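You operate a simulated robot arm through the tools that you are given. There is no shell and no other tool.

You are at the controls of a simulated robot arm. One attempt, no reset.

JOB
Empty the small open carton, slide the shallow one to the middle of the long carton and nest all three.
Fine: the gold standoff goes on the long carton; the small open carton sits in the shallow one, the tiny shut one in that; the labelled carton and the silver standoff stay. Set down upright: gold standoff.
Where things are to end (x, y in the base frame): gold standoff within 60 mm of [370, 1000]; shallow open carton within 50 mm of [400, 760].

It is judged by the outcome, as a careful person would: the job done as asked, and still so three seconds after it is handed in. It fails if anything else is knocked over, pushed out of place, dropped, spilled or broken.

ROBOT AND FRAMES
A 6-joint arm with a two-finger gripper, fixed in place. Base frame: the origin is at the foot of the arm, x ahead of it, y to its left, z up. Lengths are in mm, angles in rad, forces in N, time in s.
It reaches about 1298 mm from its shoulder. Its first joint turns from -2.601 to 2.601 rad. Payload 1.57 kg.
The TCP is the grasp point between the finger pads, 21 mm short of the fingertips. In the tool frame z runs along the fingers and y along their closing line. Largest opening 70 mm; the body of the gripper starts 50 mm behind the TCP.
Orientation is that of the tool frame in the base frame, as a unit quaternion [x, y, z, w]. With the fingers straight down and closing along the base's y, the tool's x points along the base's -x, its y along +y and its z along -z.

CONTROLS
- The arm moves only by the tool jog_arm. Its argument "commands" is a list of rows, each an object (a shift or turn left out is 0, a gripper value left out holds the last) with "offset": the shift along the base's x, y, z in mm, a list of three; "angular": the turn, a rotation vector about the base's x, y, z in rad, a list of three; "fingers": the closure, from 0 (fully open) to 1 (shut). In form: [{"offset": [tx, ty, tz], "angular": [ax, ay, az], "fingers": fingers}, ...]. A call has 1 to 20 rows; each row is the pose to reach, as a shift and turn from the pose commanded when the call began. Rows are played at 5 a second. More than 50 mm and 0.15 rad between two rows, or a gripper value outside its range, and nothing of the call is played. A pose out of reach is approached as far as the arm can. The call stops where the force on the tool passes 90 N (or 10 N more than at its start, if that is more) or the arm is blocked; 0.2 s more then pass. Each finger halts on what it meets, pressing with about 30 N; the grip force reading is that of the motor and also rises with nothing between the fingers. The clock runs only during rows and for 0.2 s after the last one: add rows that repeat a pose to give the fingers time. It gives the time, the measured TCP pose, the force on the tool (base axes), the opening and the grip force at its end, in the units of the frame above (readings bear some noise), with the torque about the TCP (base axes, N m) and any sound that the robot's microphone picked up, and new pictures: "views" is both (left out), scene, wrist or none.
- Cameras (640 x 400 px; columns grow to the right, rows downward): "scene" is fixed at [399.8, 498.3, 1175.9]; the picture's right is [0.24, -0.97, 0.00], its down [-0.94, -0.23, -0.27] and it looks along [0.26, 0.06, -0.96] (base axes); focal length 288 px, centre (320, 200). "wrist" rides on the gripper at [79, 4, -81] in the tool frame; the picture's right is [-0.05, 1.00, 0.00], its down [-0.67, -0.04, -0.74] and it looks along [-0.74, -0.04, 0.67] (tool axes); focal length 256 px, centre (320, 200). There is no depth. A picture from a camera that has moved, and an enlarged one, comes with that camera's place and axes in the base frame and with its lens.
- lift_body(by): slides the trunk up (or, below 0, down) by that many mm; the arm rides with it, the base frame stays. It gives what a move gives, with no picture.
- zoom(camera, box): a new picture of the part [left, top, right, bottom] of that camera's present view, enlarged. The clock stands still meanwhile.
- finish_job(): hands the job in; it is judged then, once.

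Places have to be worked out from the pictures, the camera data and where the tool is seen. Open the gripper and draw the arm clear of the work before you hand the job in, unless the task says otherwise.

The tools are called after ">>>" by a JSON object that holds its "fn" and its "kwargs". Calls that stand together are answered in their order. jog_arm: Moves the arm, as the interface text tells. Its arguments: {"type":"object","properties":{"commands":{"type":"array"},"views":{"type":"string","enum":["both","scene","wrist","none"]}},"required":["commands"]} The other tools are called the same way: lift_body (by) slides the trunk up or down; zoom (camera, box) takes an enlarged picture of a part of a camera's view; finish_job () hands the job in.

At the start:

```text
time: 0.0
tool_pos: [551.7, 424.9, 857.7]
tool_rot: [0.0, 1.0, -0.001, 0.001]
ft_force: [0.0, 0.8, 0.4]
ft_torque: [-0.01, -0.01, -0.03]
finger_gap: 70.2
finger_force: 0.1
trunk travel left (down, up): [-539.0, 431.0]
```

scene: 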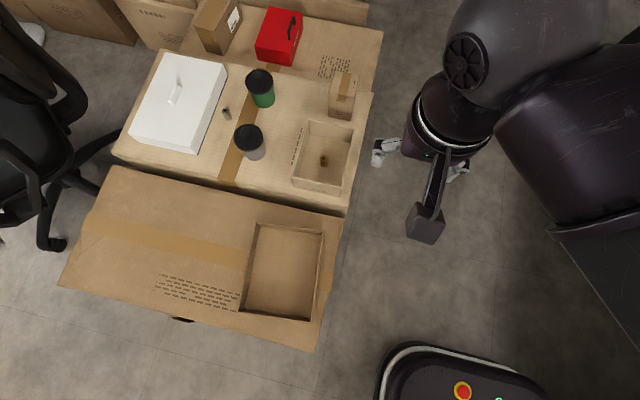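
wrist: 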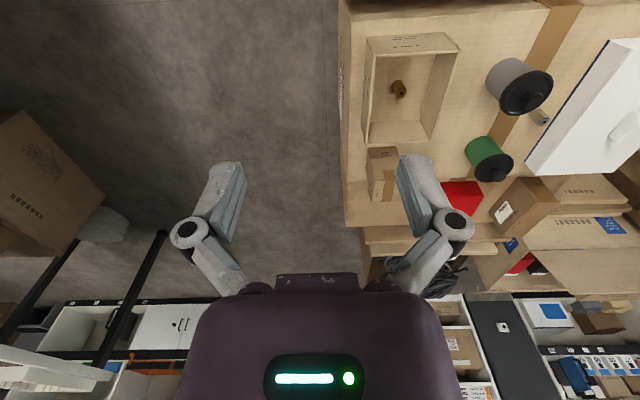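

I'll start by looking closer at the scene to identify the objects: the small open carton (gold standoff inside), the shallow open carton on the long carton, and the tiny shut one.

>>> {"fn": "zoom", "kwargs": {"camera": "scene", "box": [200, 50, 400, 210]}}

>>> {"fn": "zoom", "kwargs": {"camera": "scene", "box": [50, 160, 370, 360]}}

>>> {"fn": "zoom", "kwargs": {"camera": "wrist", "box": [330, 0, 640, 240]}}

```text
2.50 times, centred on (300, 130) of scene
camera zoom: at [399.8, 498.3, 1175.9], right [0.24, -0.97, 0.0], down [-0.94, -0.23, -0.27], along [0.26, 0.06, -0.96], focal length 720 px, centre (370, 375)
```

zoom: 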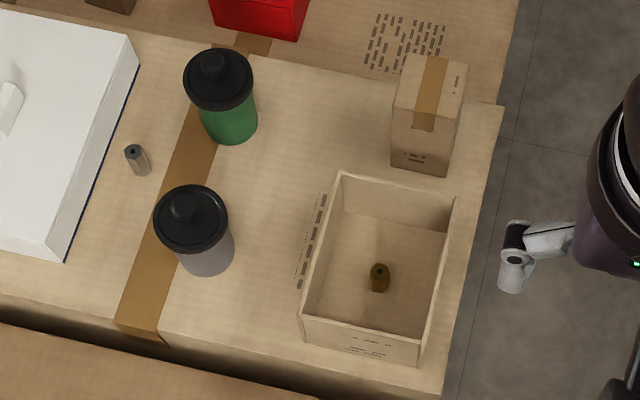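

```text
2.00 times, centred on (210, 260) of scene
camera zoom: at [399.8, 498.3, 1175.9], right [0.24, -0.97, 0.0], down [-0.94, -0.23, -0.27], along [0.26, 0.06, -0.96], focal length 576 px, centre (540, 80)
```

zoom: 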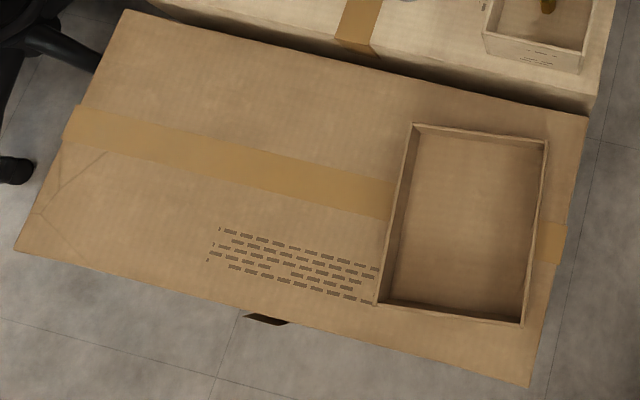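

```text
1.67 times, centred on (485, 120) of wrist
camera zoom: at [472.8, 427.1, 938.9], right [0.05, 1.0, 0.0], down [0.67, -0.04, 0.75], along [0.74, -0.04, -0.67], focal length 427 px, centre (45, 333)
```

zoom: 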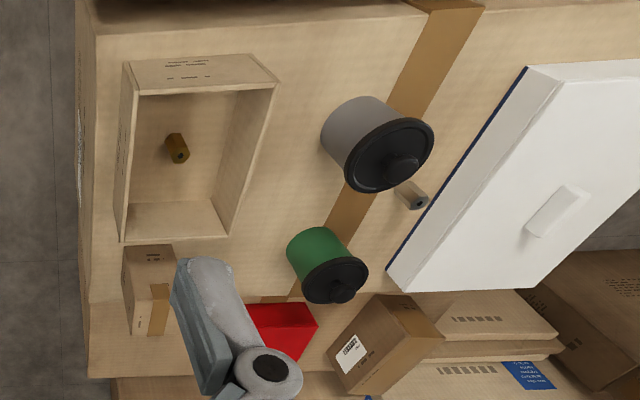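

Gold standoff triangulates to about (679, 554, 498), inside the small open carton. I'll move the wrist camera over for stereo views of the cartons, staying high.

>>> {"fn": "jog_arm", "kwargs": {"commands": [{"offset": [-38, 33, 0], "fingers": 0}, {"offset": [-75, 65, 0]}, {"offset": [-112, 98, 0]}, {"offset": [-150, 130, 0]}, {"offset": [-150, 130, 0]}], "views": "both"}}

```text
refused: row 1 steps farther than a row can; nothing moved
```

Step was slightly too long; using smaller steps.

>>> {"fn": "jog_arm", "kwargs": {"commands": [{"offset": [-30, 26, 0], "fingers": 0}, {"offset": [-60, 52, 0]}, {"offset": [-90, 78, 0]}, {"offset": [-120, 104, 0]}, {"offset": [-150, 130, 0]}, {"offset": [-150, 130, 0]}], "views": "both"}}

```text
time: 1.4
tool_pos: [401.4, 556.6, 857.2]
tool_rot: [0.0, 1.0, 0.0, 0.0]
ft_force: [0.1, 0.1, -0.2]
ft_torque: [0.03, -0.02, 0.02]
finger_gap: 70.2
finger_force: 0.1
trunk travel left (down, up): [-539.0, 431.0]
camera wrist: at [322.5, 559.4, 938.8], right [0.05, 1.0, 0.0], down [0.66, -0.04, 0.75], along [0.74, -0.04, -0.67], focal length 256 px, centre (320, 200)
```

scene: 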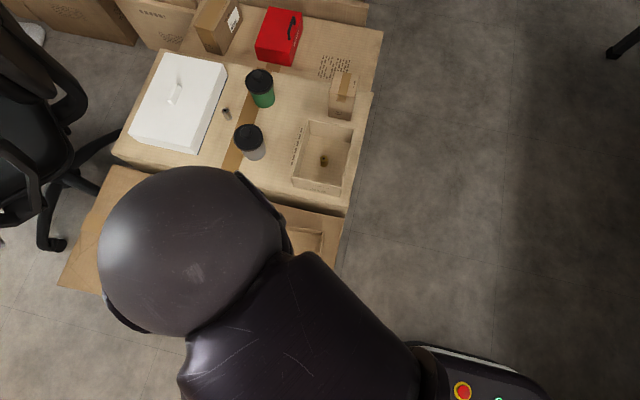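
wrist: 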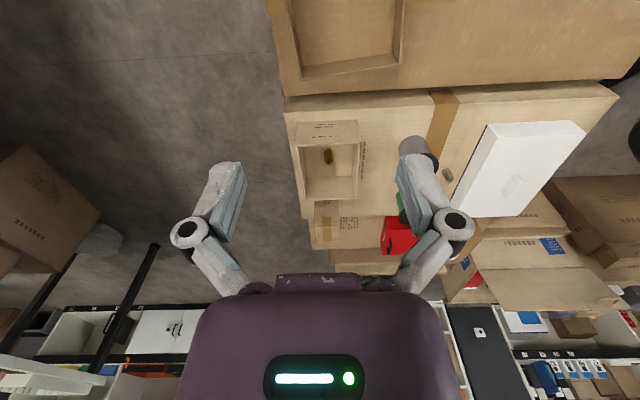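

>>> {"fn": "zoom", "kwargs": {"camera": "wrist", "box": [260, 80, 460, 260]}}

>>> {"fn": "zoom", "kwargs": {"camera": "scene", "box": [280, 60, 390, 200]}}

>>> {"fn": "zoom", "kwargs": {"camera": "wrist", "box": [250, 0, 410, 100]}}

```text
2.22 times, centred on (360, 170) of wrist
camera zoom: at [322.5, 559.4, 938.8], right [0.05, 1.0, 0.0], down [0.66, -0.04, 0.75], along [0.74, -0.04, -0.67], focal length 569 px, centre (231, 267)
```

zoom: 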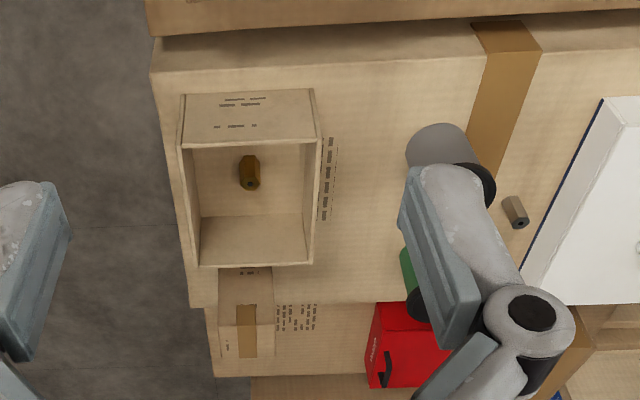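

```text
2.86 times, centred on (335, 130) of scene
camera zoom: at [399.8, 498.3, 1175.9], right [0.24, -0.97, 0.0], down [-0.94, -0.23, -0.27], along [0.26, 0.06, -0.96], focal length 823 px, centre (277, 400)
```

zoom: 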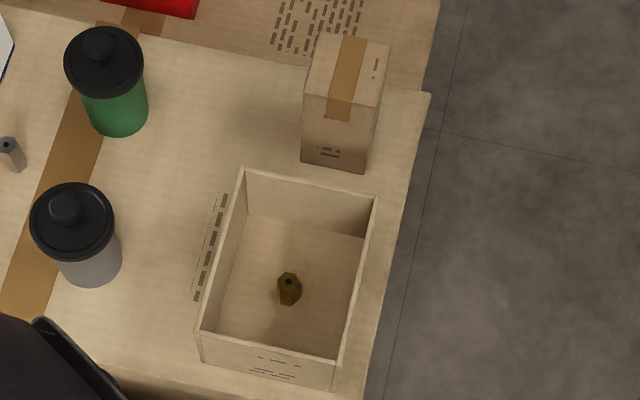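

```text
4.00 times, centred on (330, 50) of wrist
camera zoom: at [322.5, 559.4, 938.8], right [0.05, 1.0, 0.0], down [0.66, -0.04, 0.75], along [0.74, -0.04, -0.67], focal length 1024 px, centre (280, 800)
```

zoom: 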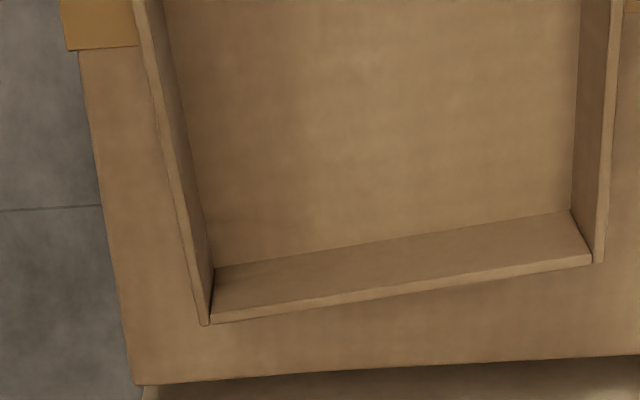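

Estimates: small carton rim ≈ x 624–778, y 498–620, z≈521; gold standoff ≈ (702, 558, 460); tiny carton ≈ 63×65 mm, centre (885, 547), top z≈548; shallow carton ≈ 211×166, centre (400, 587), yaw ≈ +0.11, rim z≈483. I'll go closer for a refined look at the gold standoff and small carton.

>>> {"fn": "jog_arm", "kwargs": {"commands": [{"offset": [38, 0, -26]}, {"offset": [76, 0, -52]}, {"offset": [114, 1, -78]}, {"offset": [152, 1, -104]}, {"offset": [186, 1, -130]}, {"offset": [219, 1, -157]}, {"offset": [219, 1, -157]}], "views": "both"}}

```text
time: 3.0
tool_pos: [612.6, 559.2, 857.3]
tool_rot: [0.0, 1.0, 0.0, 0.002]
ft_force: [0.1, 0.0, 0.2]
ft_torque: [-0.04, 0.02, 0.0]
finger_gap: 69.9
finger_force: 0.1
out of reach, approached as far as the arm can: row 1, 2, 3, 4, 5, 6, 7
trunk travel left (down, up): [-539.0, 431.0]
camera wrist: at [534.5, 562.5, 938.8], right [0.05, 1.0, 0.0], down [0.67, -0.04, 0.75], along [0.74, -0.04, -0.67], focal length 256 px, centre (320, 200)
```

scene: 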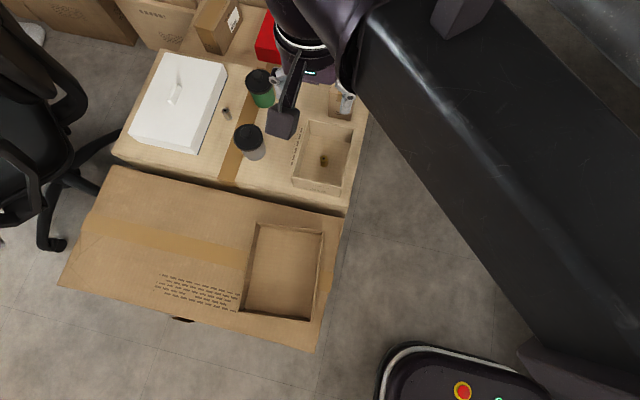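
wrist: 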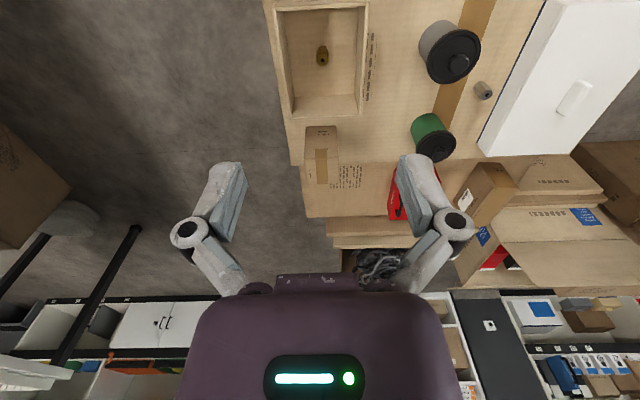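

The arm can't lower its TCP from this trunk height, so descent must come from the trunk. Nothing tall is under the gripper now (carton rim z≈521, tips at ≈836), so I'll lower the trunk 150 mm.

>>> {"fn": "lift_body", "kwargs": {"by": -150}}

```text
time: 4.8
tool_pos: [612.7, 559.3, 706.9]
tool_rot: [0.0, 1.0, -0.001, 0.001]
ft_force: [-0.8, -0.8, 1.1]
ft_torque: [-0.02, -0.02, 0.02]
finger_gap: 69.9
finger_force: 0.0
trunk travel left (down, up): [-389.0, 581.0]
```

Trunk moved as expected. Now a null jog to see which pose is taken as the commanded one and get a picture.

>>> {"fn": "jog_arm", "kwargs": {"commands": [{"offset": [0, 0, 0]}], "views": "both"}}

>>> {"fn": "zoom", "kwargs": {"camera": "wrist", "box": [220, 0, 420, 125]}}

```text
time: 5.2
tool_pos: [612.4, 558.8, 706.9]
tool_rot: [0.0, 1.0, 0.0, 0.001]
ft_force: [-0.2, -0.8, 1.0]
ft_torque: [0.03, 0.02, 0.02]
finger_gap: 70.2
finger_force: 0.1
trunk travel left (down, up): [-389.0, 581.0]
camera wrist: at [534.2, 562.7, 788.9], right [0.05, 1.0, 0.0], down [0.67, -0.04, 0.75], along [0.74, -0.04, -0.67], focal length 256 px, centre (320, 200)
```

scene: 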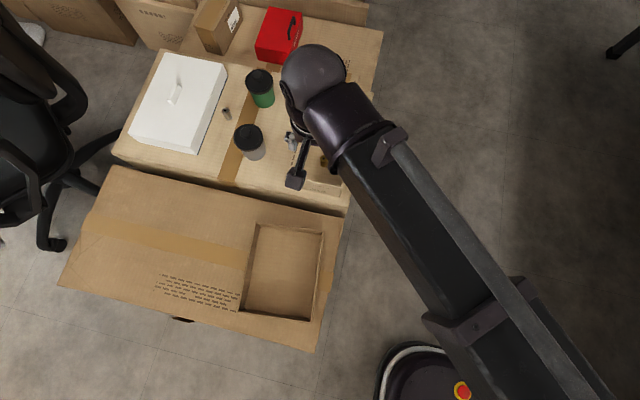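
wrist: 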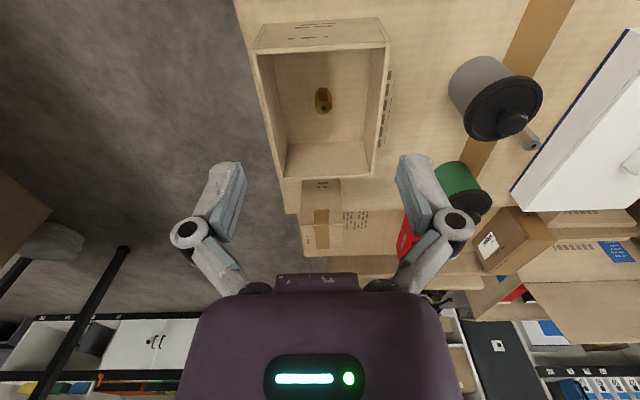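

```text
3.20 times, centred on (320, 62) of wrist
camera zoom: at [534.2, 562.7, 788.9], right [0.05, 1.0, 0.0], down [0.67, -0.04, 0.75], along [0.74, -0.04, -0.67], focal length 819 px, centre (320, 640)
```

zoom: 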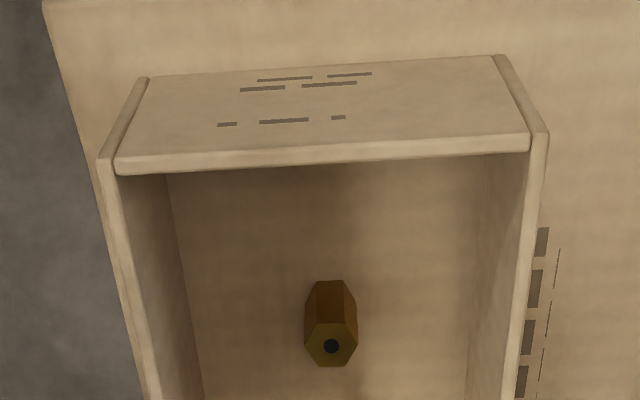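

The standoff is a hex (~22 across corners along y, flats facing ±x, z ≈ 440–474) at about (701, 558.5). I'll turn the gripper +90° about z so the fingers close along x on the flats, and centre above it.

>>> {"fn": "jog_arm", "kwargs": {"commands": [{"offset": [9, 0, 0], "angular": [0, 0, 0.1428]}, {"offset": [18, 0, 0], "angular": [0, 0, 0.2856]}, {"offset": [27, 0, 0], "angular": [0, 0, 0.4284]}, {"offset": [36, 0, 0], "angular": [0, 0, 0.5712]}, {"offset": [45, 0, 0], "angular": [0, 0, 0.714]}, {"offset": [54, 0, 0], "angular": [0, 0, 0.8568]}, {"offset": [63, 0, 0], "angular": [0, 0, 0.9996]}, {"offset": [72, 0, 0], "angular": [0, 0, 1.1424]}, {"offset": [80, 0, 0], "angular": [0, 0, 1.2852]}, {"offset": [85, 0, 0], "angular": [0, 0, 1.428]}, {"offset": [89, 0, 0], "angular": [0, 0, 1.5708]}, {"offset": [89, 0, 0], "angular": [0, 0, 1.5708]}], "views": "both"}}

>>> {"fn": "zoom", "kwargs": {"camera": "wrist", "box": [220, 0, 420, 125]}}

```text
time: 7.8
tool_pos: [701.6, 560.7, 706.6]
tool_rot: [0.708, -0.707, -0.001, 0.0]
ft_force: [0.0, -0.5, -0.3]
ft_torque: [0.01, -0.02, -0.01]
finger_gap: 70.0
finger_force: 0.1
trunk travel left (down, up): [-389.0, 581.0]
camera wrist: at [698.3, 479.7, 788.9], right [-1.0, 0.05, 0.0], down [0.03, 0.67, 0.75], along [0.04, 0.74, -0.67], focal length 256 px, centre (320, 200)
```

scene: 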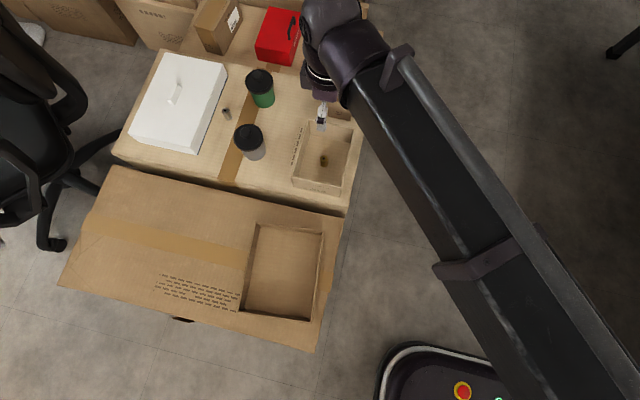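
wrist: 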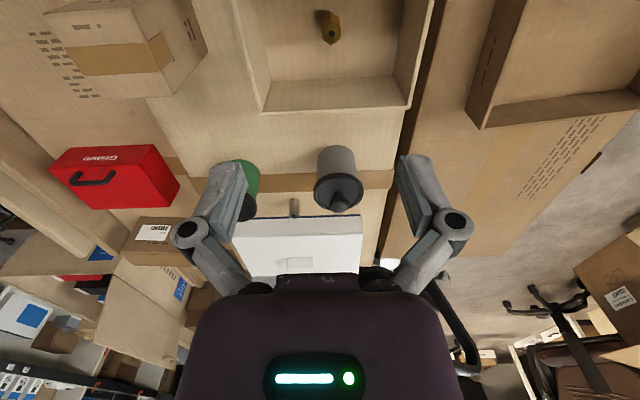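

```text
3.20 times, centred on (320, 62) of wrist
camera zoom: at [698.3, 479.7, 788.9], right [-1.0, 0.05, 0.0], down [0.03, 0.67, 0.75], along [0.04, 0.74, -0.67], focal length 819 px, centre (320, 640)
```

zoom: 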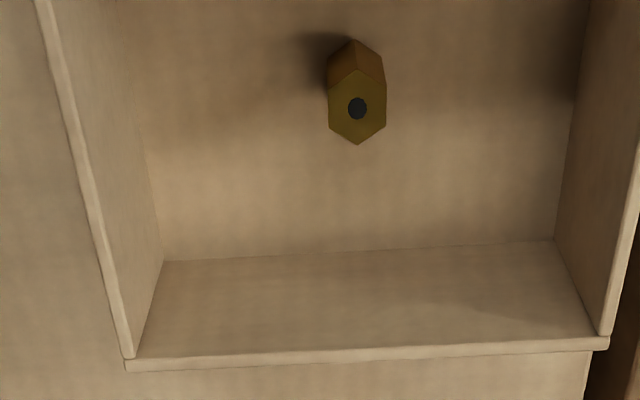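

Refined stereo (two wrist views agree to <1 mm): standoff top z≈498.5 at (691, 558.5), carton rim x 611–771, y 497–621, z≈539, floor z≈468. I'll shift x by −11 and lower the trunk part-way.

>>> {"fn": "jog_arm", "kwargs": {"commands": [{"offset": [-11, 0, 0]}, {"offset": [-11, 0, 0]}], "views": "none"}}

>>> {"fn": "lift_body", "kwargs": {"by": -130}}

>>> {"fn": "jog_arm", "kwargs": {"commands": [{"offset": [0, 0, 0]}], "views": "both"}}

```text
time: 8.3
tool_pos: [691.3, 558.5, 706.7]
tool_rot: [-0.707, 0.707, 0.001, 0.001]
ft_force: [0.2, 0.0, 1.0]
ft_torque: [-0.01, 0.02, 0.02]
finger_gap: 69.9
finger_force: 0.1
trunk travel left (down, up): [-389.0, 581.0]
```

```text
time: 9.9
tool_pos: [690.8, 559.7, 576.5]
tool_rot: [-0.707, 0.708, 0.001, 0.001]
ft_force: [-0.6, -0.2, 0.1]
ft_torque: [-0.01, 0.02, 0.01]
finger_gap: 70.0
finger_force: 0.1
trunk travel left (down, up): [-259.0, 711.0]
```

```text
time: 10.3
tool_pos: [691.0, 558.9, 576.5]
tool_rot: [-0.707, 0.707, 0.0, 0.0]
ft_force: [0.4, 0.8, 0.3]
ft_torque: [0.0, 0.01, -0.01]
finger_gap: 69.8
finger_force: 0.0
trunk travel left (down, up): [-259.0, 711.0]
camera wrist: at [687.2, 478.9, 658.9], right [-1.0, 0.05, 0.0], down [0.04, 0.67, 0.75], along [0.04, 0.74, -0.67], focal length 256 px, centre (320, 200)
```

scene: 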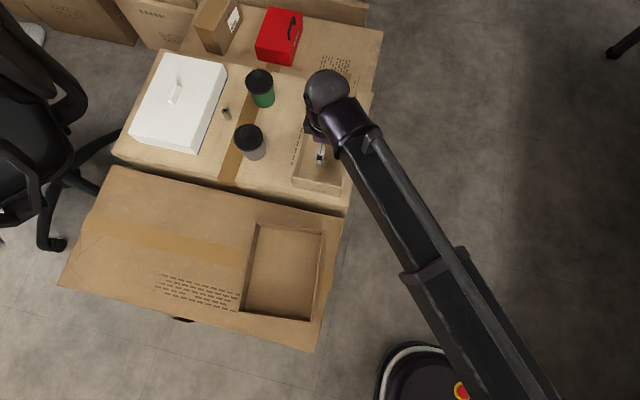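
wrist: 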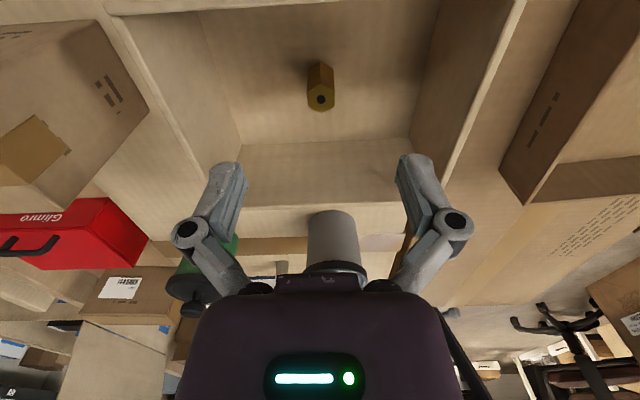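

Standoff now projects to (691.5, 559), right on the tool axis. I'll lower the trunk 83 mm so TCP is at ~493.5 (tips ≈ 472.5, 4–5 mm above the carton floor).

>>> {"fn": "lift_body", "kwargs": {"by": -83}}

>>> {"fn": "jog_arm", "kwargs": {"commands": [{"offset": [0, 0, 0]}], "views": "wrist"}}

```text
time: 11.5
tool_pos: [690.0, 561.3, 494.6]
tool_rot: [0.707, -0.707, 0.0, 0.0]
ft_force: [0.0, 0.4, 0.7]
ft_torque: [0.0, -0.02, -0.01]
finger_gap: 70.0
finger_force: 0.1
trunk travel left (down, up): [-176.0, 794.0]
```

```text
time: 11.9
tool_pos: [690.9, 559.0, 493.7]
tool_rot: [-0.707, 0.707, 0.001, 0.001]
ft_force: [-0.4, 0.5, -0.2]
ft_torque: [-0.01, -0.01, -0.02]
finger_gap: 69.8
finger_force: 0.0
trunk travel left (down, up): [-176.0, 794.0]
camera wrist: at [687.2, 478.9, 575.9], right [-1.0, 0.05, 0.0], down [0.04, 0.67, 0.75], along [0.04, 0.74, -0.67], focal length 256 px, centre (320, 200)
```

wrist: 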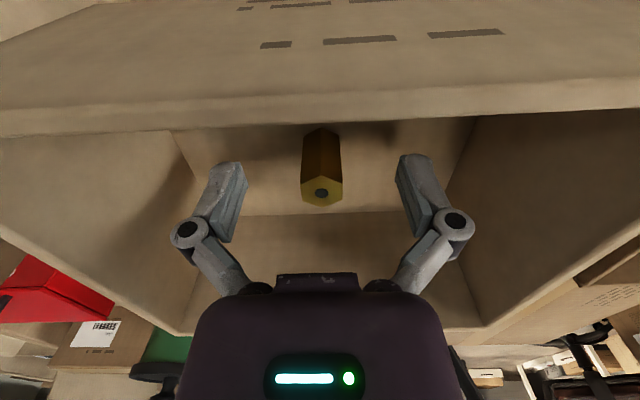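

The standoff sits centred between the fingertips. Closing the gripper.

>>> {"fn": "jog_arm", "kwargs": {"commands": [{"fingers": 0.5}, {"fingers": 1}, {"fingers": 1}, {"fingers": 1}, {"fingers": 1}], "views": "wrist"}}

```text
time: 13.1
tool_pos: [690.7, 559.9, 495.5]
tool_rot: [0.707, -0.707, -0.001, -0.001]
ft_force: [0.9, 0.2, 2.2]
ft_torque: [0.01, -0.03, 0.01]
finger_gap: 16.6
finger_force: 29.5
trunk travel left (down, up): [-176.0, 794.0]
camera wrist: at [687.2, 478.8, 576.1], right [-1.0, 0.05, 0.0], down [0.04, 0.67, 0.75], along [0.04, 0.74, -0.67], focal length 256 px, centre (320, 200)
```

wrist: 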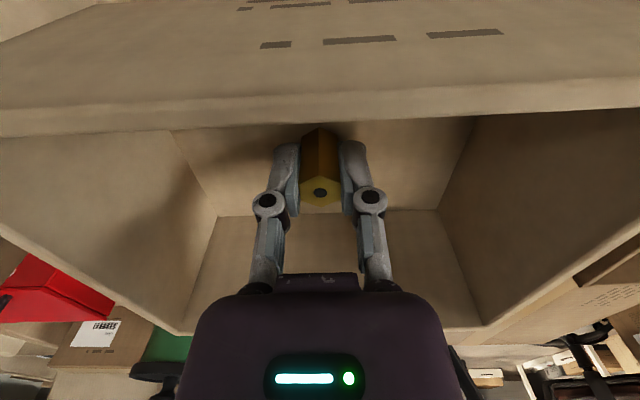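

Gripped (gap 16.6 mm, 29.5 N). Lifting by trunk 230 mm, well above bottles and cartons.

>>> {"fn": "lift_body", "kwargs": {"by": 230}}

>>> {"fn": "jog_arm", "kwargs": {"commands": [{"offset": [0, 0, 0]}], "views": "both"}}

```text
time: 15.5
tool_pos: [689.9, 559.2, 724.0]
tool_rot: [-0.707, 0.707, 0.001, 0.0]
ft_force: [-0.1, 0.2, 0.1]
ft_torque: [0.01, -0.02, 0.0]
finger_gap: 16.7
finger_force: 30.1
trunk travel left (down, up): [-406.0, 564.0]
```

```text
time: 15.9
tool_pos: [690.2, 558.7, 723.7]
tool_rot: [-0.707, 0.707, 0.001, 0.0]
ft_force: [-0.2, 0.4, 0.3]
ft_torque: [-0.03, 0.01, -0.04]
finger_gap: 16.8
finger_force: 29.6
trunk travel left (down, up): [-406.0, 564.0]
camera wrist: at [687.2, 478.9, 805.9], right [-1.0, 0.05, 0.0], down [0.04, 0.67, 0.75], along [0.04, 0.74, -0.67], focal length 256 px, centre (320, 200)
```

scene: 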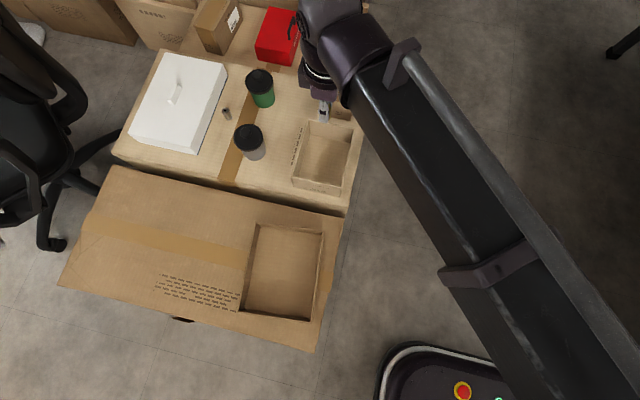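
wrist: 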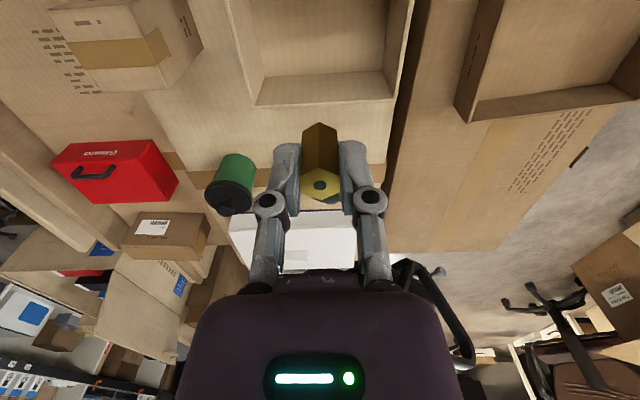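

Carton stays put; standoff is clean out. Moving over the long carton toward (370, 850) to view the placing spot.

>>> {"fn": "jog_arm", "kwargs": {"commands": [{"offset": [-32, 29, 0]}, {"offset": [-64, 58, 0]}, {"offset": [-96, 87, 0]}, {"offset": [-128, 116, 0]}, {"offset": [-160, 145, 0]}, {"offset": [-192, 174, 0]}, {"offset": [-224, 203, 0]}, {"offset": [-256, 232, 0]}, {"offset": [-288, 261, 0]}, {"offset": [-321, 291, 0]}, {"offset": [-321, 291, 0]}], "views": "both"}}

```text
time: 18.3
tool_pos: [366.6, 851.7, 722.9]
tool_rot: [-0.707, 0.707, 0.001, 0.001]
ft_force: [-0.6, -0.6, -0.2]
ft_torque: [0.01, -0.02, 0.01]
finger_gap: 16.9
finger_force: 29.9
out of reach, approached as far as the arm can: row 3, 6, 7
trunk travel left (down, up): [-406.0, 564.0]
camera wrist: at [362.8, 770.8, 805.8], right [-1.0, 0.05, 0.0], down [0.04, 0.67, 0.75], along [0.04, 0.74, -0.67], focal length 256 px, centre (320, 200)
```

scene: 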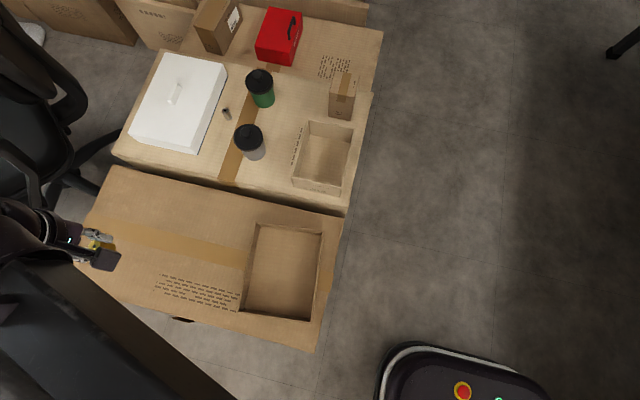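
wrist: 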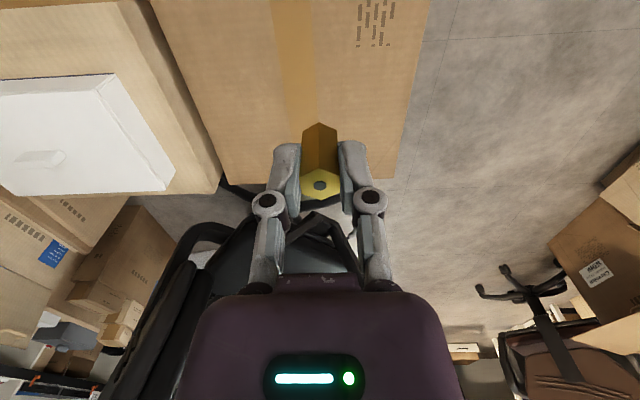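

The end of the long carton is visible. To fix its top height I'll go to above (370, 1000) at the same height and triangulate its far edge between the two views.

>>> {"fn": "zoom", "kwargs": {"camera": "wrist", "box": [140, 0, 440, 200]}}

>>> {"fn": "jog_arm", "kwargs": {"commands": [{"offset": [1, 38, 0]}, {"offset": [2, 76, 0]}, {"offset": [3, 114, 0]}, {"offset": [3, 150, 0]}, {"offset": [3, 150, 0]}, {"offset": [3, 150, 0]}], "views": "both"}}

>>> {"fn": "zoom", "kwargs": {"camera": "wrist", "box": [140, 0, 440, 200]}}

```text
2.00 times, centred on (290, 100) of wrist
camera zoom: at [362.8, 770.8, 805.8], right [-1.0, 0.05, 0.0], down [0.04, 0.67, 0.75], along [0.04, 0.74, -0.67], focal length 512 px, centre (380, 400)
```

zoom: 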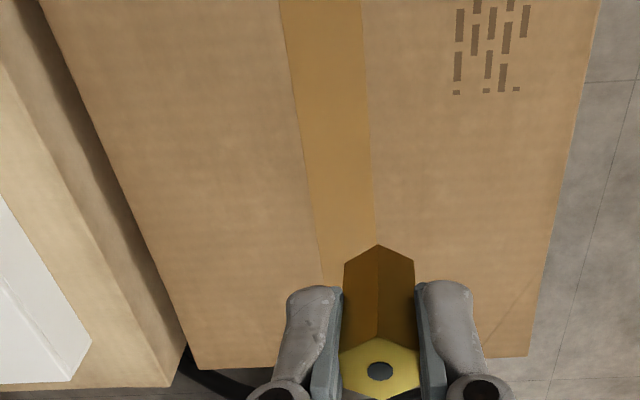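

```text
time: 19.7
tool_pos: [370.6, 1000.8, 724.0]
tool_rot: [0.708, -0.707, -0.001, -0.001]
ft_force: [0.7, 0.3, 0.0]
ft_torque: [-0.02, -0.01, 0.01]
finger_gap: 16.9
finger_force: 29.5
trunk travel left (down, up): [-406.0, 564.0]
camera wrist: at [368.2, 920.3, 805.9], right [-1.0, 0.05, 0.0], down [0.04, 0.67, 0.75], along [0.04, 0.74, -0.67], focal length 256 px, centre (320, 200)
```

scene: 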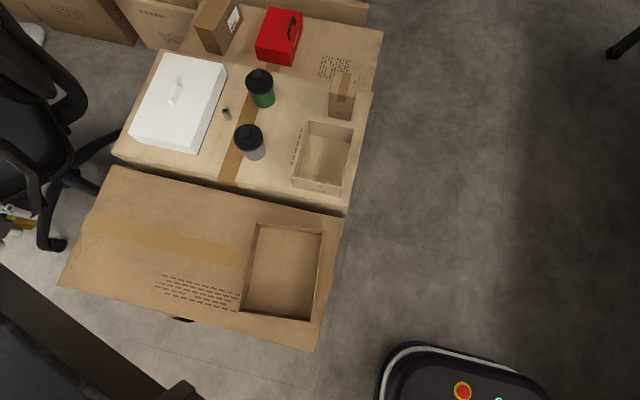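
wrist: 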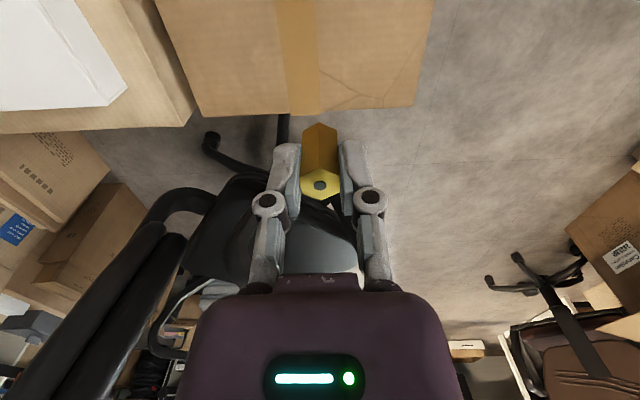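

```text
2.00 times, centred on (290, 100) of wrist
camera zoom: at [368.2, 920.3, 805.9], right [-1.0, 0.05, 0.0], down [0.04, 0.67, 0.75], along [0.04, 0.74, -0.67], focal length 512 px, centre (380, 400)
```

zoom: 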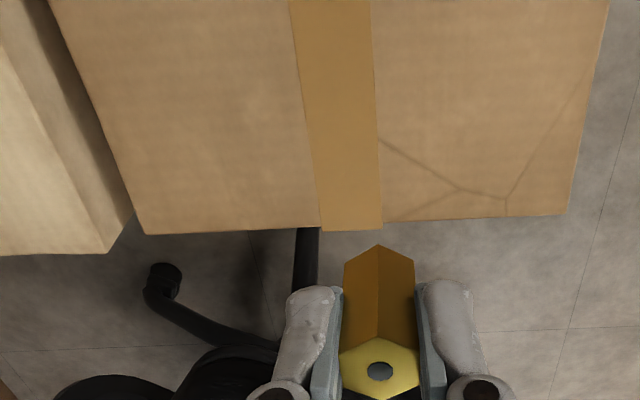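

Two-view triangulation puts the long carton top at z≈436–450, its far end at y≈1122, so (370, 1000) is well supported. Lowering the trunk 220 mm, leaving a safe gap, then I'll look.

>>> {"fn": "lift_body", "kwargs": {"by": -220}}

>>> {"fn": "jog_arm", "kwargs": {"commands": [{"offset": [0, 0, -8]}, {"offset": [0, 0, -8]}], "views": "both"}}

```text
time: 22.1
tool_pos: [371.9, 1001.0, 504.1]
tool_rot: [0.707, -0.707, -0.001, 0.0]
ft_force: [-0.2, 0.8, 0.3]
ft_torque: [0.03, 0.03, 0.01]
finger_gap: 16.8
finger_force: 30.6
trunk travel left (down, up): [-186.0, 784.0]
```

```text
time: 22.7
tool_pos: [370.4, 1001.1, 504.2]
tool_rot: [-0.707, 0.708, 0.001, 0.0]
ft_force: [0.7, 0.1, -0.8]
ft_torque: [0.0, -0.02, -0.02]
finger_gap: 16.7
finger_force: 29.9
out of reach, approached as far as the arm can: row 1, 2
trunk travel left (down, up): [-186.0, 784.0]
camera wrist: at [368.2, 920.3, 585.8], right [-1.0, 0.05, 0.0], down [0.04, 0.67, 0.75], along [0.04, 0.74, -0.67], focal length 256 px, centre (320, 200)
```

scene: 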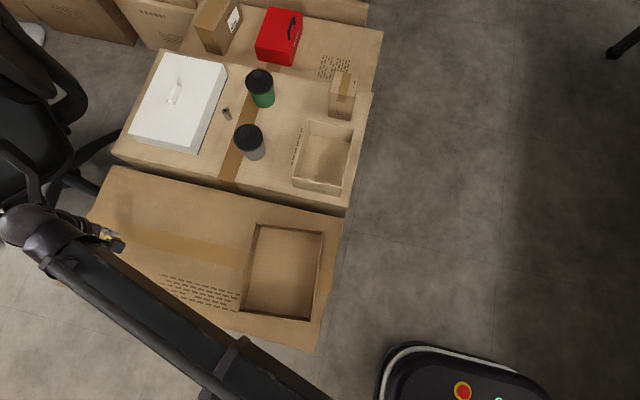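
wrist: 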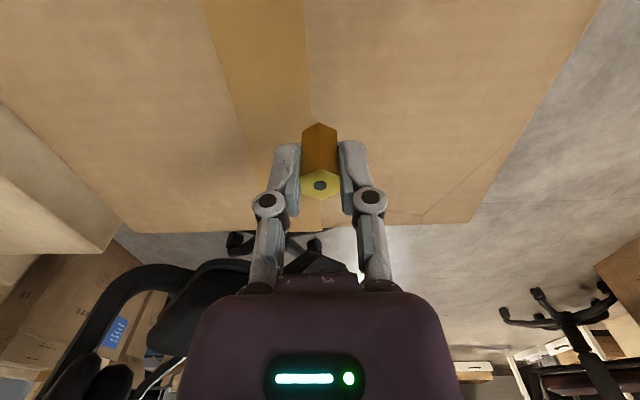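

Vertical-baseline triangulation from both far corners now agrees on z≈437.5 for the long carton top, so contact is expected at TCP ≈ 463. Lowering 36 mm, then in small steps watching force.

>>> {"fn": "lift_body", "kwargs": {"by": -36}}

>>> {"fn": "jog_arm", "kwargs": {"commands": [{"offset": [0, 0, 0]}], "views": "wrist"}}

>>> {"fn": "zoom", "kwargs": {"camera": "wrist", "box": [240, 80, 400, 220]}}

```text
time: 23.5
tool_pos: [371.0, 1001.1, 469.9]
tool_rot: [-0.707, 0.707, 0.001, 0.001]
ft_force: [0.1, 1.0, 12.8]
ft_torque: [0.02, 0.02, 0.01]
finger_gap: 16.7
finger_force: 30.1
trunk travel left (down, up): [-150.0, 820.0]
```

```text
time: 23.9
tool_pos: [372.0, 1000.4, 470.4]
tool_rot: [-0.707, 0.708, 0.001, 0.001]
ft_force: [0.3, 1.0, 13.8]
ft_torque: [0.0, -0.07, 0.01]
finger_gap: 17.0
finger_force: 30.1
trunk travel left (down, up): [-150.0, 820.0]
camera wrist: at [368.0, 919.7, 551.2], right [-1.0, 0.05, 0.0], down [0.04, 0.66, 0.75], along [0.04, 0.75, -0.67], focal length 256 px, centre (320, 200)
```

wrist: 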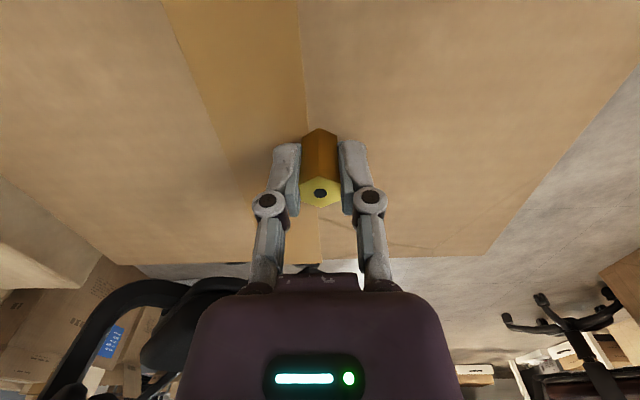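

```text
2.86 times, centred on (320, 150) of wrist
camera zoom: at [368.0, 919.7, 551.2], right [-1.0, 0.05, 0.0], down [0.04, 0.66, 0.75], along [0.04, 0.75, -0.67], focal length 731 px, centre (320, 343)
```

zoom: 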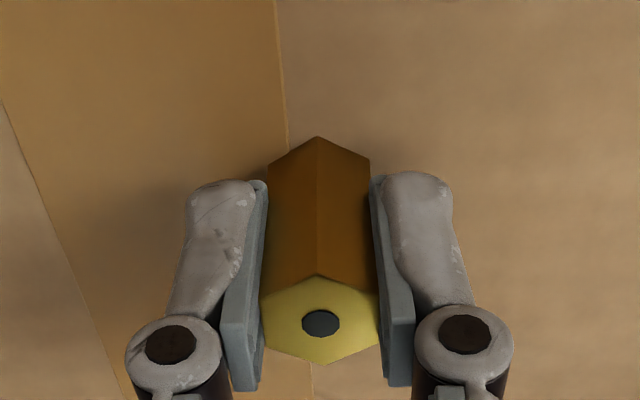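

Contact: 13 N upward at TCP ≈ 470 (carton top ≈ 444.5). I'll ease up 1.5 mm and check the force before opening.

>>> {"fn": "lift_body", "kwargs": {"by": 1.5}}

```text
time: 24.4
tool_pos: [370.0, 1000.6, 469.6]
tool_rot: [0.708, -0.706, -0.001, -0.001]
ft_force: [-0.9, -0.8, 2.3]
ft_torque: [0.01, 0.03, 0.02]
finger_gap: 16.6
finger_force: 29.7
trunk travel left (down, up): [-151.0, 819.0]
```

Nearly zero load, still touching. Opening the fingers.

>>> {"fn": "jog_arm", "kwargs": {"commands": [{"fingers": 0.7}, {"fingers": 0.5}, {"fingers": 0.2}, {"fingers": 0}, {"fingers": 0}, {"fingers": 0}], "views": "wrist"}}

>>> {"fn": "lift_body", "kwargs": {"by": 200}}

>>> {"fn": "jog_arm", "kwargs": {"commands": [{"offset": [0, 0, 0]}], "views": "both"}}

```text
time: 25.8
tool_pos: [372.9, 1001.5, 471.0]
tool_rot: [-0.707, 0.707, 0.0, 0.001]
ft_force: [0.7, -0.6, 0.5]
ft_torque: [0.03, 0.01, 0.0]
finger_gap: 69.9
finger_force: 0.1
trunk travel left (down, up): [-151.0, 819.0]
camera wrist: at [368.2, 920.3, 551.3], right [-1.0, 0.05, 0.0], down [0.04, 0.67, 0.75], along [0.04, 0.74, -0.67], focal length 256 px, centre (320, 200)
```

wrist: 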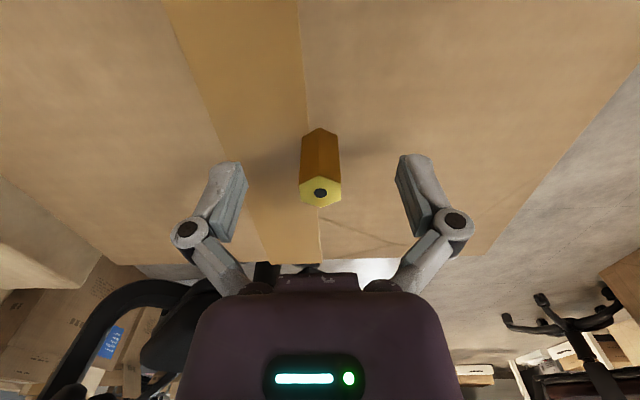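

```text
time: 27.9
tool_pos: [370.6, 1000.7, 669.9]
tool_rot: [0.707, -0.707, -0.001, -0.001]
ft_force: [-0.5, -0.3, -0.3]
ft_torque: [-0.01, 0.03, -0.01]
finger_gap: 69.9
finger_force: 0.1
trunk travel left (down, up): [-351.0, 619.0]
```

```text
time: 28.4
tool_pos: [370.8, 1002.5, 669.8]
tool_rot: [0.708, -0.707, 0.0, 0.0]
ft_force: [-0.3, 0.3, 0.3]
ft_torque: [0.04, 0.03, -0.03]
finger_gap: 70.0
finger_force: 0.0
trunk travel left (down, up): [-351.0, 619.0]
camera wrist: at [368.2, 920.3, 751.3], right [-1.0, 0.05, 0.0], down [0.04, 0.67, 0.75], along [0.04, 0.74, -0.67], focal length 256 px, centre (320, 200)
```

scene: 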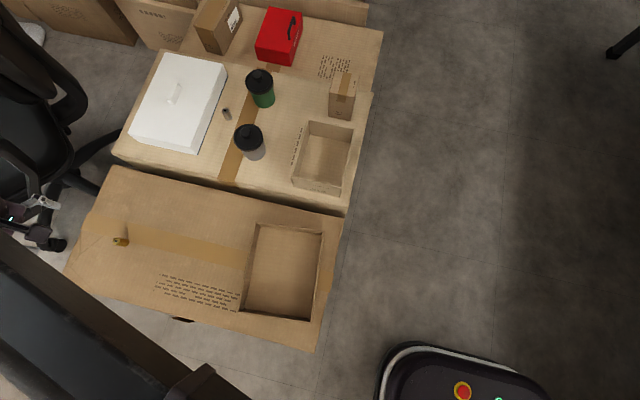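
wrist: 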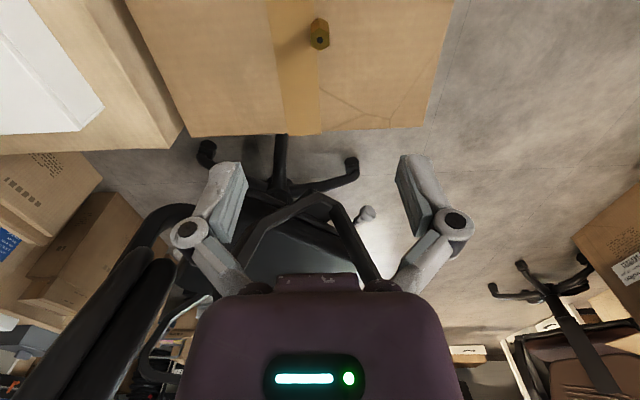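

Gold standoff stands upright at ≈(371, 1000). Now going to view the shallow carton, turning the gripper back −90° (fingers closing along y).

>>> {"fn": "jog_arm", "kwargs": {"commands": [{"offset": [-7, -37, 0], "angular": [0, 0, -0.1428]}, {"offset": [-14, -75, 0], "angular": [0, 0, -0.2856]}, {"offset": [-22, -112, 0], "angular": [0, 0, -0.4284]}, {"offset": [-29, -150, 0], "angular": [0, 0, -0.5712]}, {"offset": [-36, -187, 0], "angular": [0, 0, -0.714]}, {"offset": [-44, -225, 0], "angular": [0, 0, -0.8568]}, {"offset": [-51, -262, 0], "angular": [0, 0, -0.9996]}, {"offset": [-58, -300, 0], "angular": [0, 0, -1.1424]}, {"offset": [-66, -337, 0], "angular": [0, 0, -1.2852]}, {"offset": [-73, -375, 0], "angular": [0, 0, -1.428]}, {"offset": [-80, -410, 0], "angular": [0, 0, -1.5708]}, {"offset": [-80, -410, 0], "angular": [0, 0, -1.5708]}], "views": "both"}}

>>> {"fn": "zoom", "kwargs": {"camera": "wrist", "box": [200, 0, 480, 175]}}

```text
time: 30.9
tool_pos: [297.4, 591.3, 670.2]
tool_rot: [0.001, 1.0, -0.001, 0.0]
ft_force: [-0.3, -0.1, -0.1]
ft_torque: [-0.01, 0.04, -0.01]
finger_gap: 69.7
finger_force: 0.1
out of reach, approached as far as the arm can: row 4, 5
trunk travel left (down, up): [-351.0, 619.0]
camera wrist: at [217.7, 595.2, 751.5], right [0.06, 1.0, 0.0], down [0.66, -0.04, 0.75], along [0.74, -0.04, -0.67], focal length 256 px, centre (320, 200)
```

scene: 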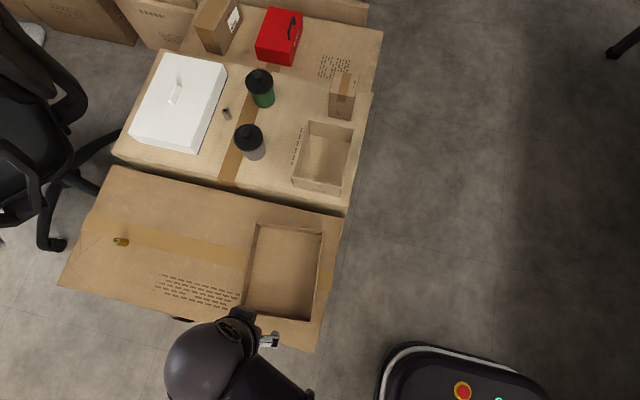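
wrist: 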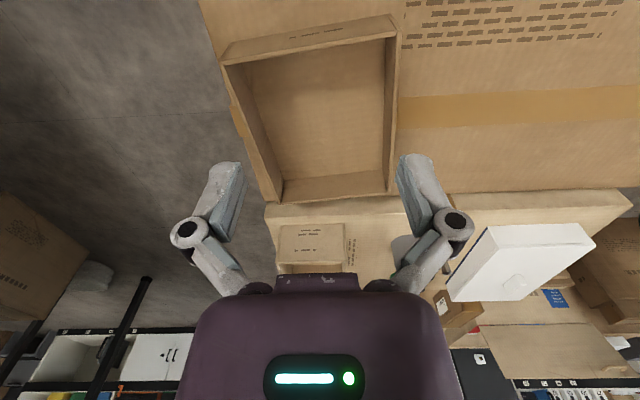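

```text
2.29 times, centred on (340, 88) of wrist
camera zoom: at [217.7, 595.2, 751.5], right [0.06, 1.0, 0.0], down [0.66, -0.04, 0.75], along [0.74, -0.04, -0.67], focal length 585 px, centre (274, 457)
```

zoom: 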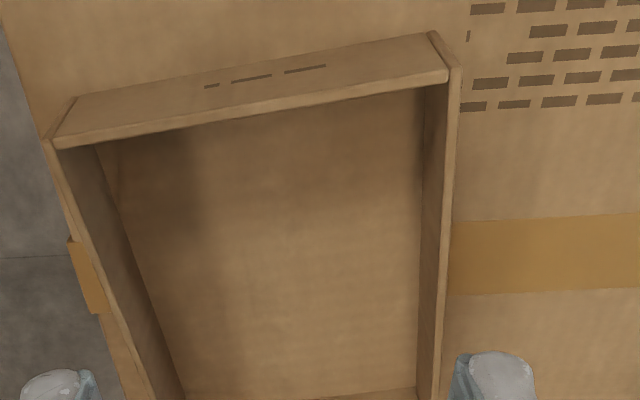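

Taking a second view from 150 mm higher for vertical-baseline stereo of the shallow carton.

>>> {"fn": "lift_body", "kwargs": {"by": 150}}

>>> {"fn": "jog_arm", "kwargs": {"commands": [{"offset": [0, 0, 0]}], "views": "wrist"}}

>>> {"fn": "zoom", "kwargs": {"camera": "wrist", "box": [200, 0, 480, 175]}}

```text
time: 32.7
tool_pos: [297.3, 593.2, 819.6]
tool_rot: [0.0, 1.0, 0.0, 0.001]
ft_force: [0.3, -1.4, 0.2]
ft_torque: [-0.01, 0.04, 0.03]
finger_gap: 69.7
finger_force: 0.1
trunk travel left (down, up): [-501.0, 469.0]
```

```text
time: 33.1
tool_pos: [296.4, 592.4, 820.0]
tool_rot: [0.0, 1.0, 0.0, 0.0]
ft_force: [0.2, -0.2, 0.0]
ft_torque: [0.01, -0.01, 0.02]
finger_gap: 70.1
finger_force: 0.3
trunk travel left (down, up): [-501.0, 469.0]
camera wrist: at [217.7, 595.2, 901.4], right [0.05, 1.0, 0.0], down [0.66, -0.04, 0.75], along [0.74, -0.04, -0.67], focal length 256 px, centre (320, 200)
```

wrist: 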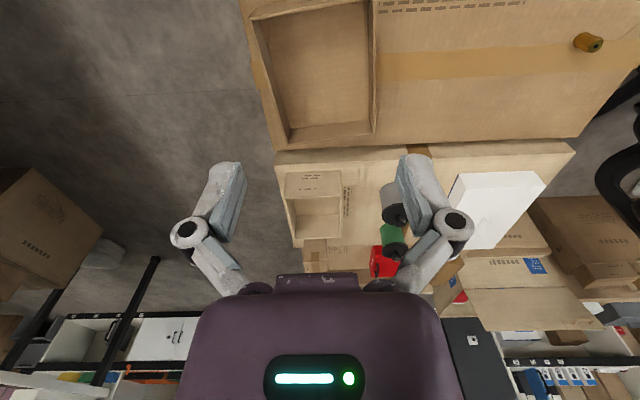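

```text
2.29 times, centred on (340, 88) of wrist
camera zoom: at [217.7, 595.2, 901.4], right [0.05, 1.0, 0.0], down [0.66, -0.04, 0.75], along [0.74, -0.04, -0.67], focal length 585 px, centre (274, 457)
```

zoom: 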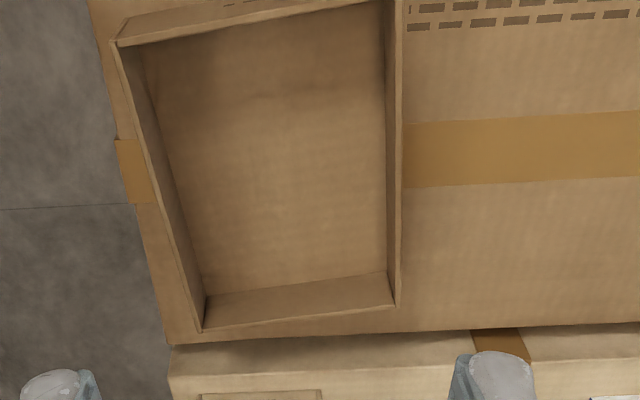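

Shallow carton solved: corners (302,499), (504,520), (487,679), (286,659); centre (395, 589), yaw 0.103, rim z≈503, 202×160 mm. I'll grip the middle of its +y wall (387, 666.5) with the gripper turned 0.103 and drag it along +y.

>>> {"fn": "jog_arm", "kwargs": {"commands": [{"offset": [30, 25, 0], "angular": [0, 0, 0.034]}, {"offset": [60, 50, 0], "angular": [0, 0, 0.068]}, {"offset": [90, 75.3, 0], "angular": [0, 0, 0.103]}, {"offset": [90, 75.3, 0], "angular": [0, 0, 0.103]}], "views": "none"}}

>>> {"fn": "lift_body", "kwargs": {"by": -240}}

>>> {"fn": "jog_arm", "kwargs": {"commands": [{"offset": [0, 0, 0]}], "views": "both"}}

```text
time: 34.1
tool_pos: [388.3, 665.4, 820.1]
tool_rot: [-0.052, 0.999, 0.0, 0.001]
ft_force: [-0.1, 0.8, -0.3]
ft_torque: [-0.02, 0.01, 0.02]
finger_gap: 69.7
finger_force: 0.1
trunk travel left (down, up): [-501.0, 469.0]
```

```text
time: 36.6
tool_pos: [387.3, 664.4, 581.0]
tool_rot: [-0.052, 0.999, 0.0, 0.001]
ft_force: [-1.1, -0.8, 0.4]
ft_torque: [0.0, -0.04, -0.05]
finger_gap: 70.2
finger_force: 0.0
trunk travel left (down, up): [-261.0, 709.0]
```

```text
time: 37.0
tool_pos: [387.9, 664.8, 579.3]
tool_rot: [-0.052, 0.999, 0.0, 0.001]
ft_force: [0.4, -0.4, -0.7]
ft_torque: [0.02, 0.01, 0.01]
finger_gap: 70.1
finger_force: 0.0
trunk travel left (down, up): [-261.0, 709.0]
camera wrist: at [309.2, 659.8, 661.4], right [-0.05, 1.0, 0.0], down [0.67, 0.03, 0.75], along [0.75, 0.04, -0.67], focal length 256 px, centre (320, 200)
```

scene: 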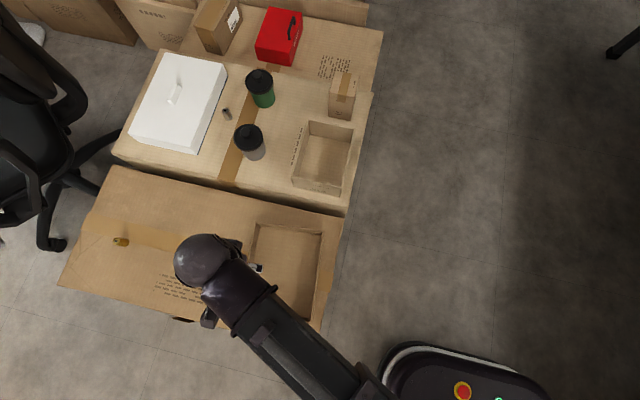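
wrist: 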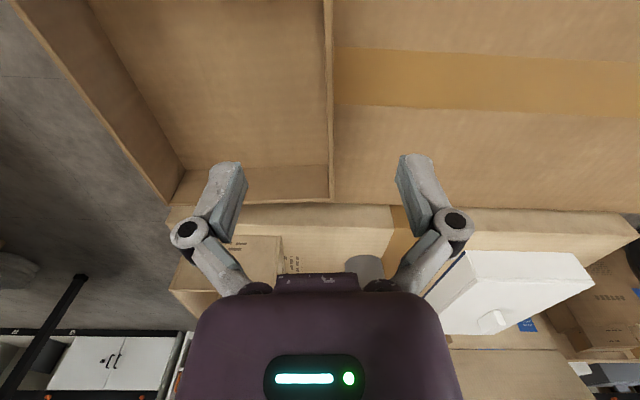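

The wall rim is ~4.5 mm to the +y side of the tool axis, so I'll shift that much and lower to TCP ≈ 477 (tips ≈ 456, above carton floor).

>>> {"fn": "jog_arm", "kwargs": {"commands": [{"offset": [-0.5, 4.5, 0]}, {"offset": [-0.5, 4.5, 0]}], "views": "none"}}

>>> {"fn": "lift_body", "kwargs": {"by": -102}}

>>> {"fn": "jog_arm", "kwargs": {"commands": [{"offset": [0, 0, 0]}], "views": "both"}}

```text
time: 37.6
tool_pos: [388.4, 670.5, 580.3]
tool_rot: [-0.052, 0.999, 0.0, 0.0]
ft_force: [0.0, 0.1, 0.6]
ft_torque: [-0.01, 0.02, 0.0]
finger_gap: 70.0
finger_force: 0.1
trunk travel left (down, up): [-261.0, 709.0]
```

```text
time: 39.0
tool_pos: [387.2, 670.3, 479.0]
tool_rot: [-0.051, 0.999, 0.001, 0.001]
ft_force: [-0.4, -0.5, -0.3]
ft_torque: [0.02, -0.02, 0.02]
finger_gap: 70.2
finger_force: 0.0
trunk travel left (down, up): [-159.0, 811.0]
```

```text
time: 39.4
tool_pos: [387.9, 670.2, 477.8]
tool_rot: [-0.052, 0.999, 0.001, 0.001]
ft_force: [0.0, 0.6, 0.3]
ft_torque: [-0.05, 0.0, -0.01]
finger_gap: 70.2
finger_force: 0.1
trunk travel left (down, up): [-159.0, 811.0]
camera wrist: at [308.8, 664.9, 559.4], right [-0.05, 1.0, 0.0], down [0.67, 0.03, 0.75], along [0.75, 0.04, -0.67], focal length 256 px, centre (320, 200)
```

scene: 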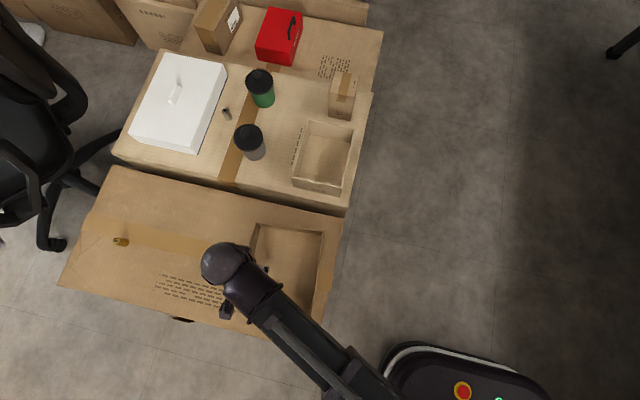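
wrist: 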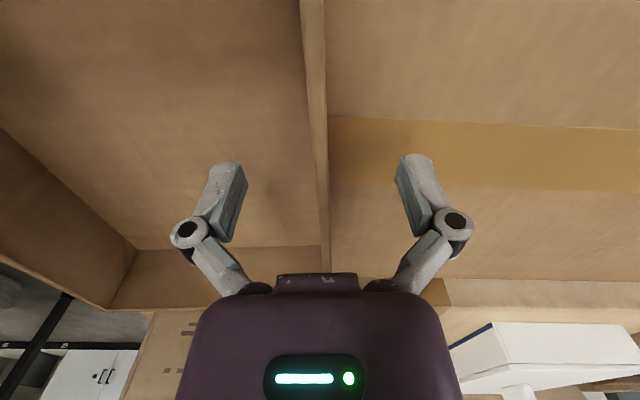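

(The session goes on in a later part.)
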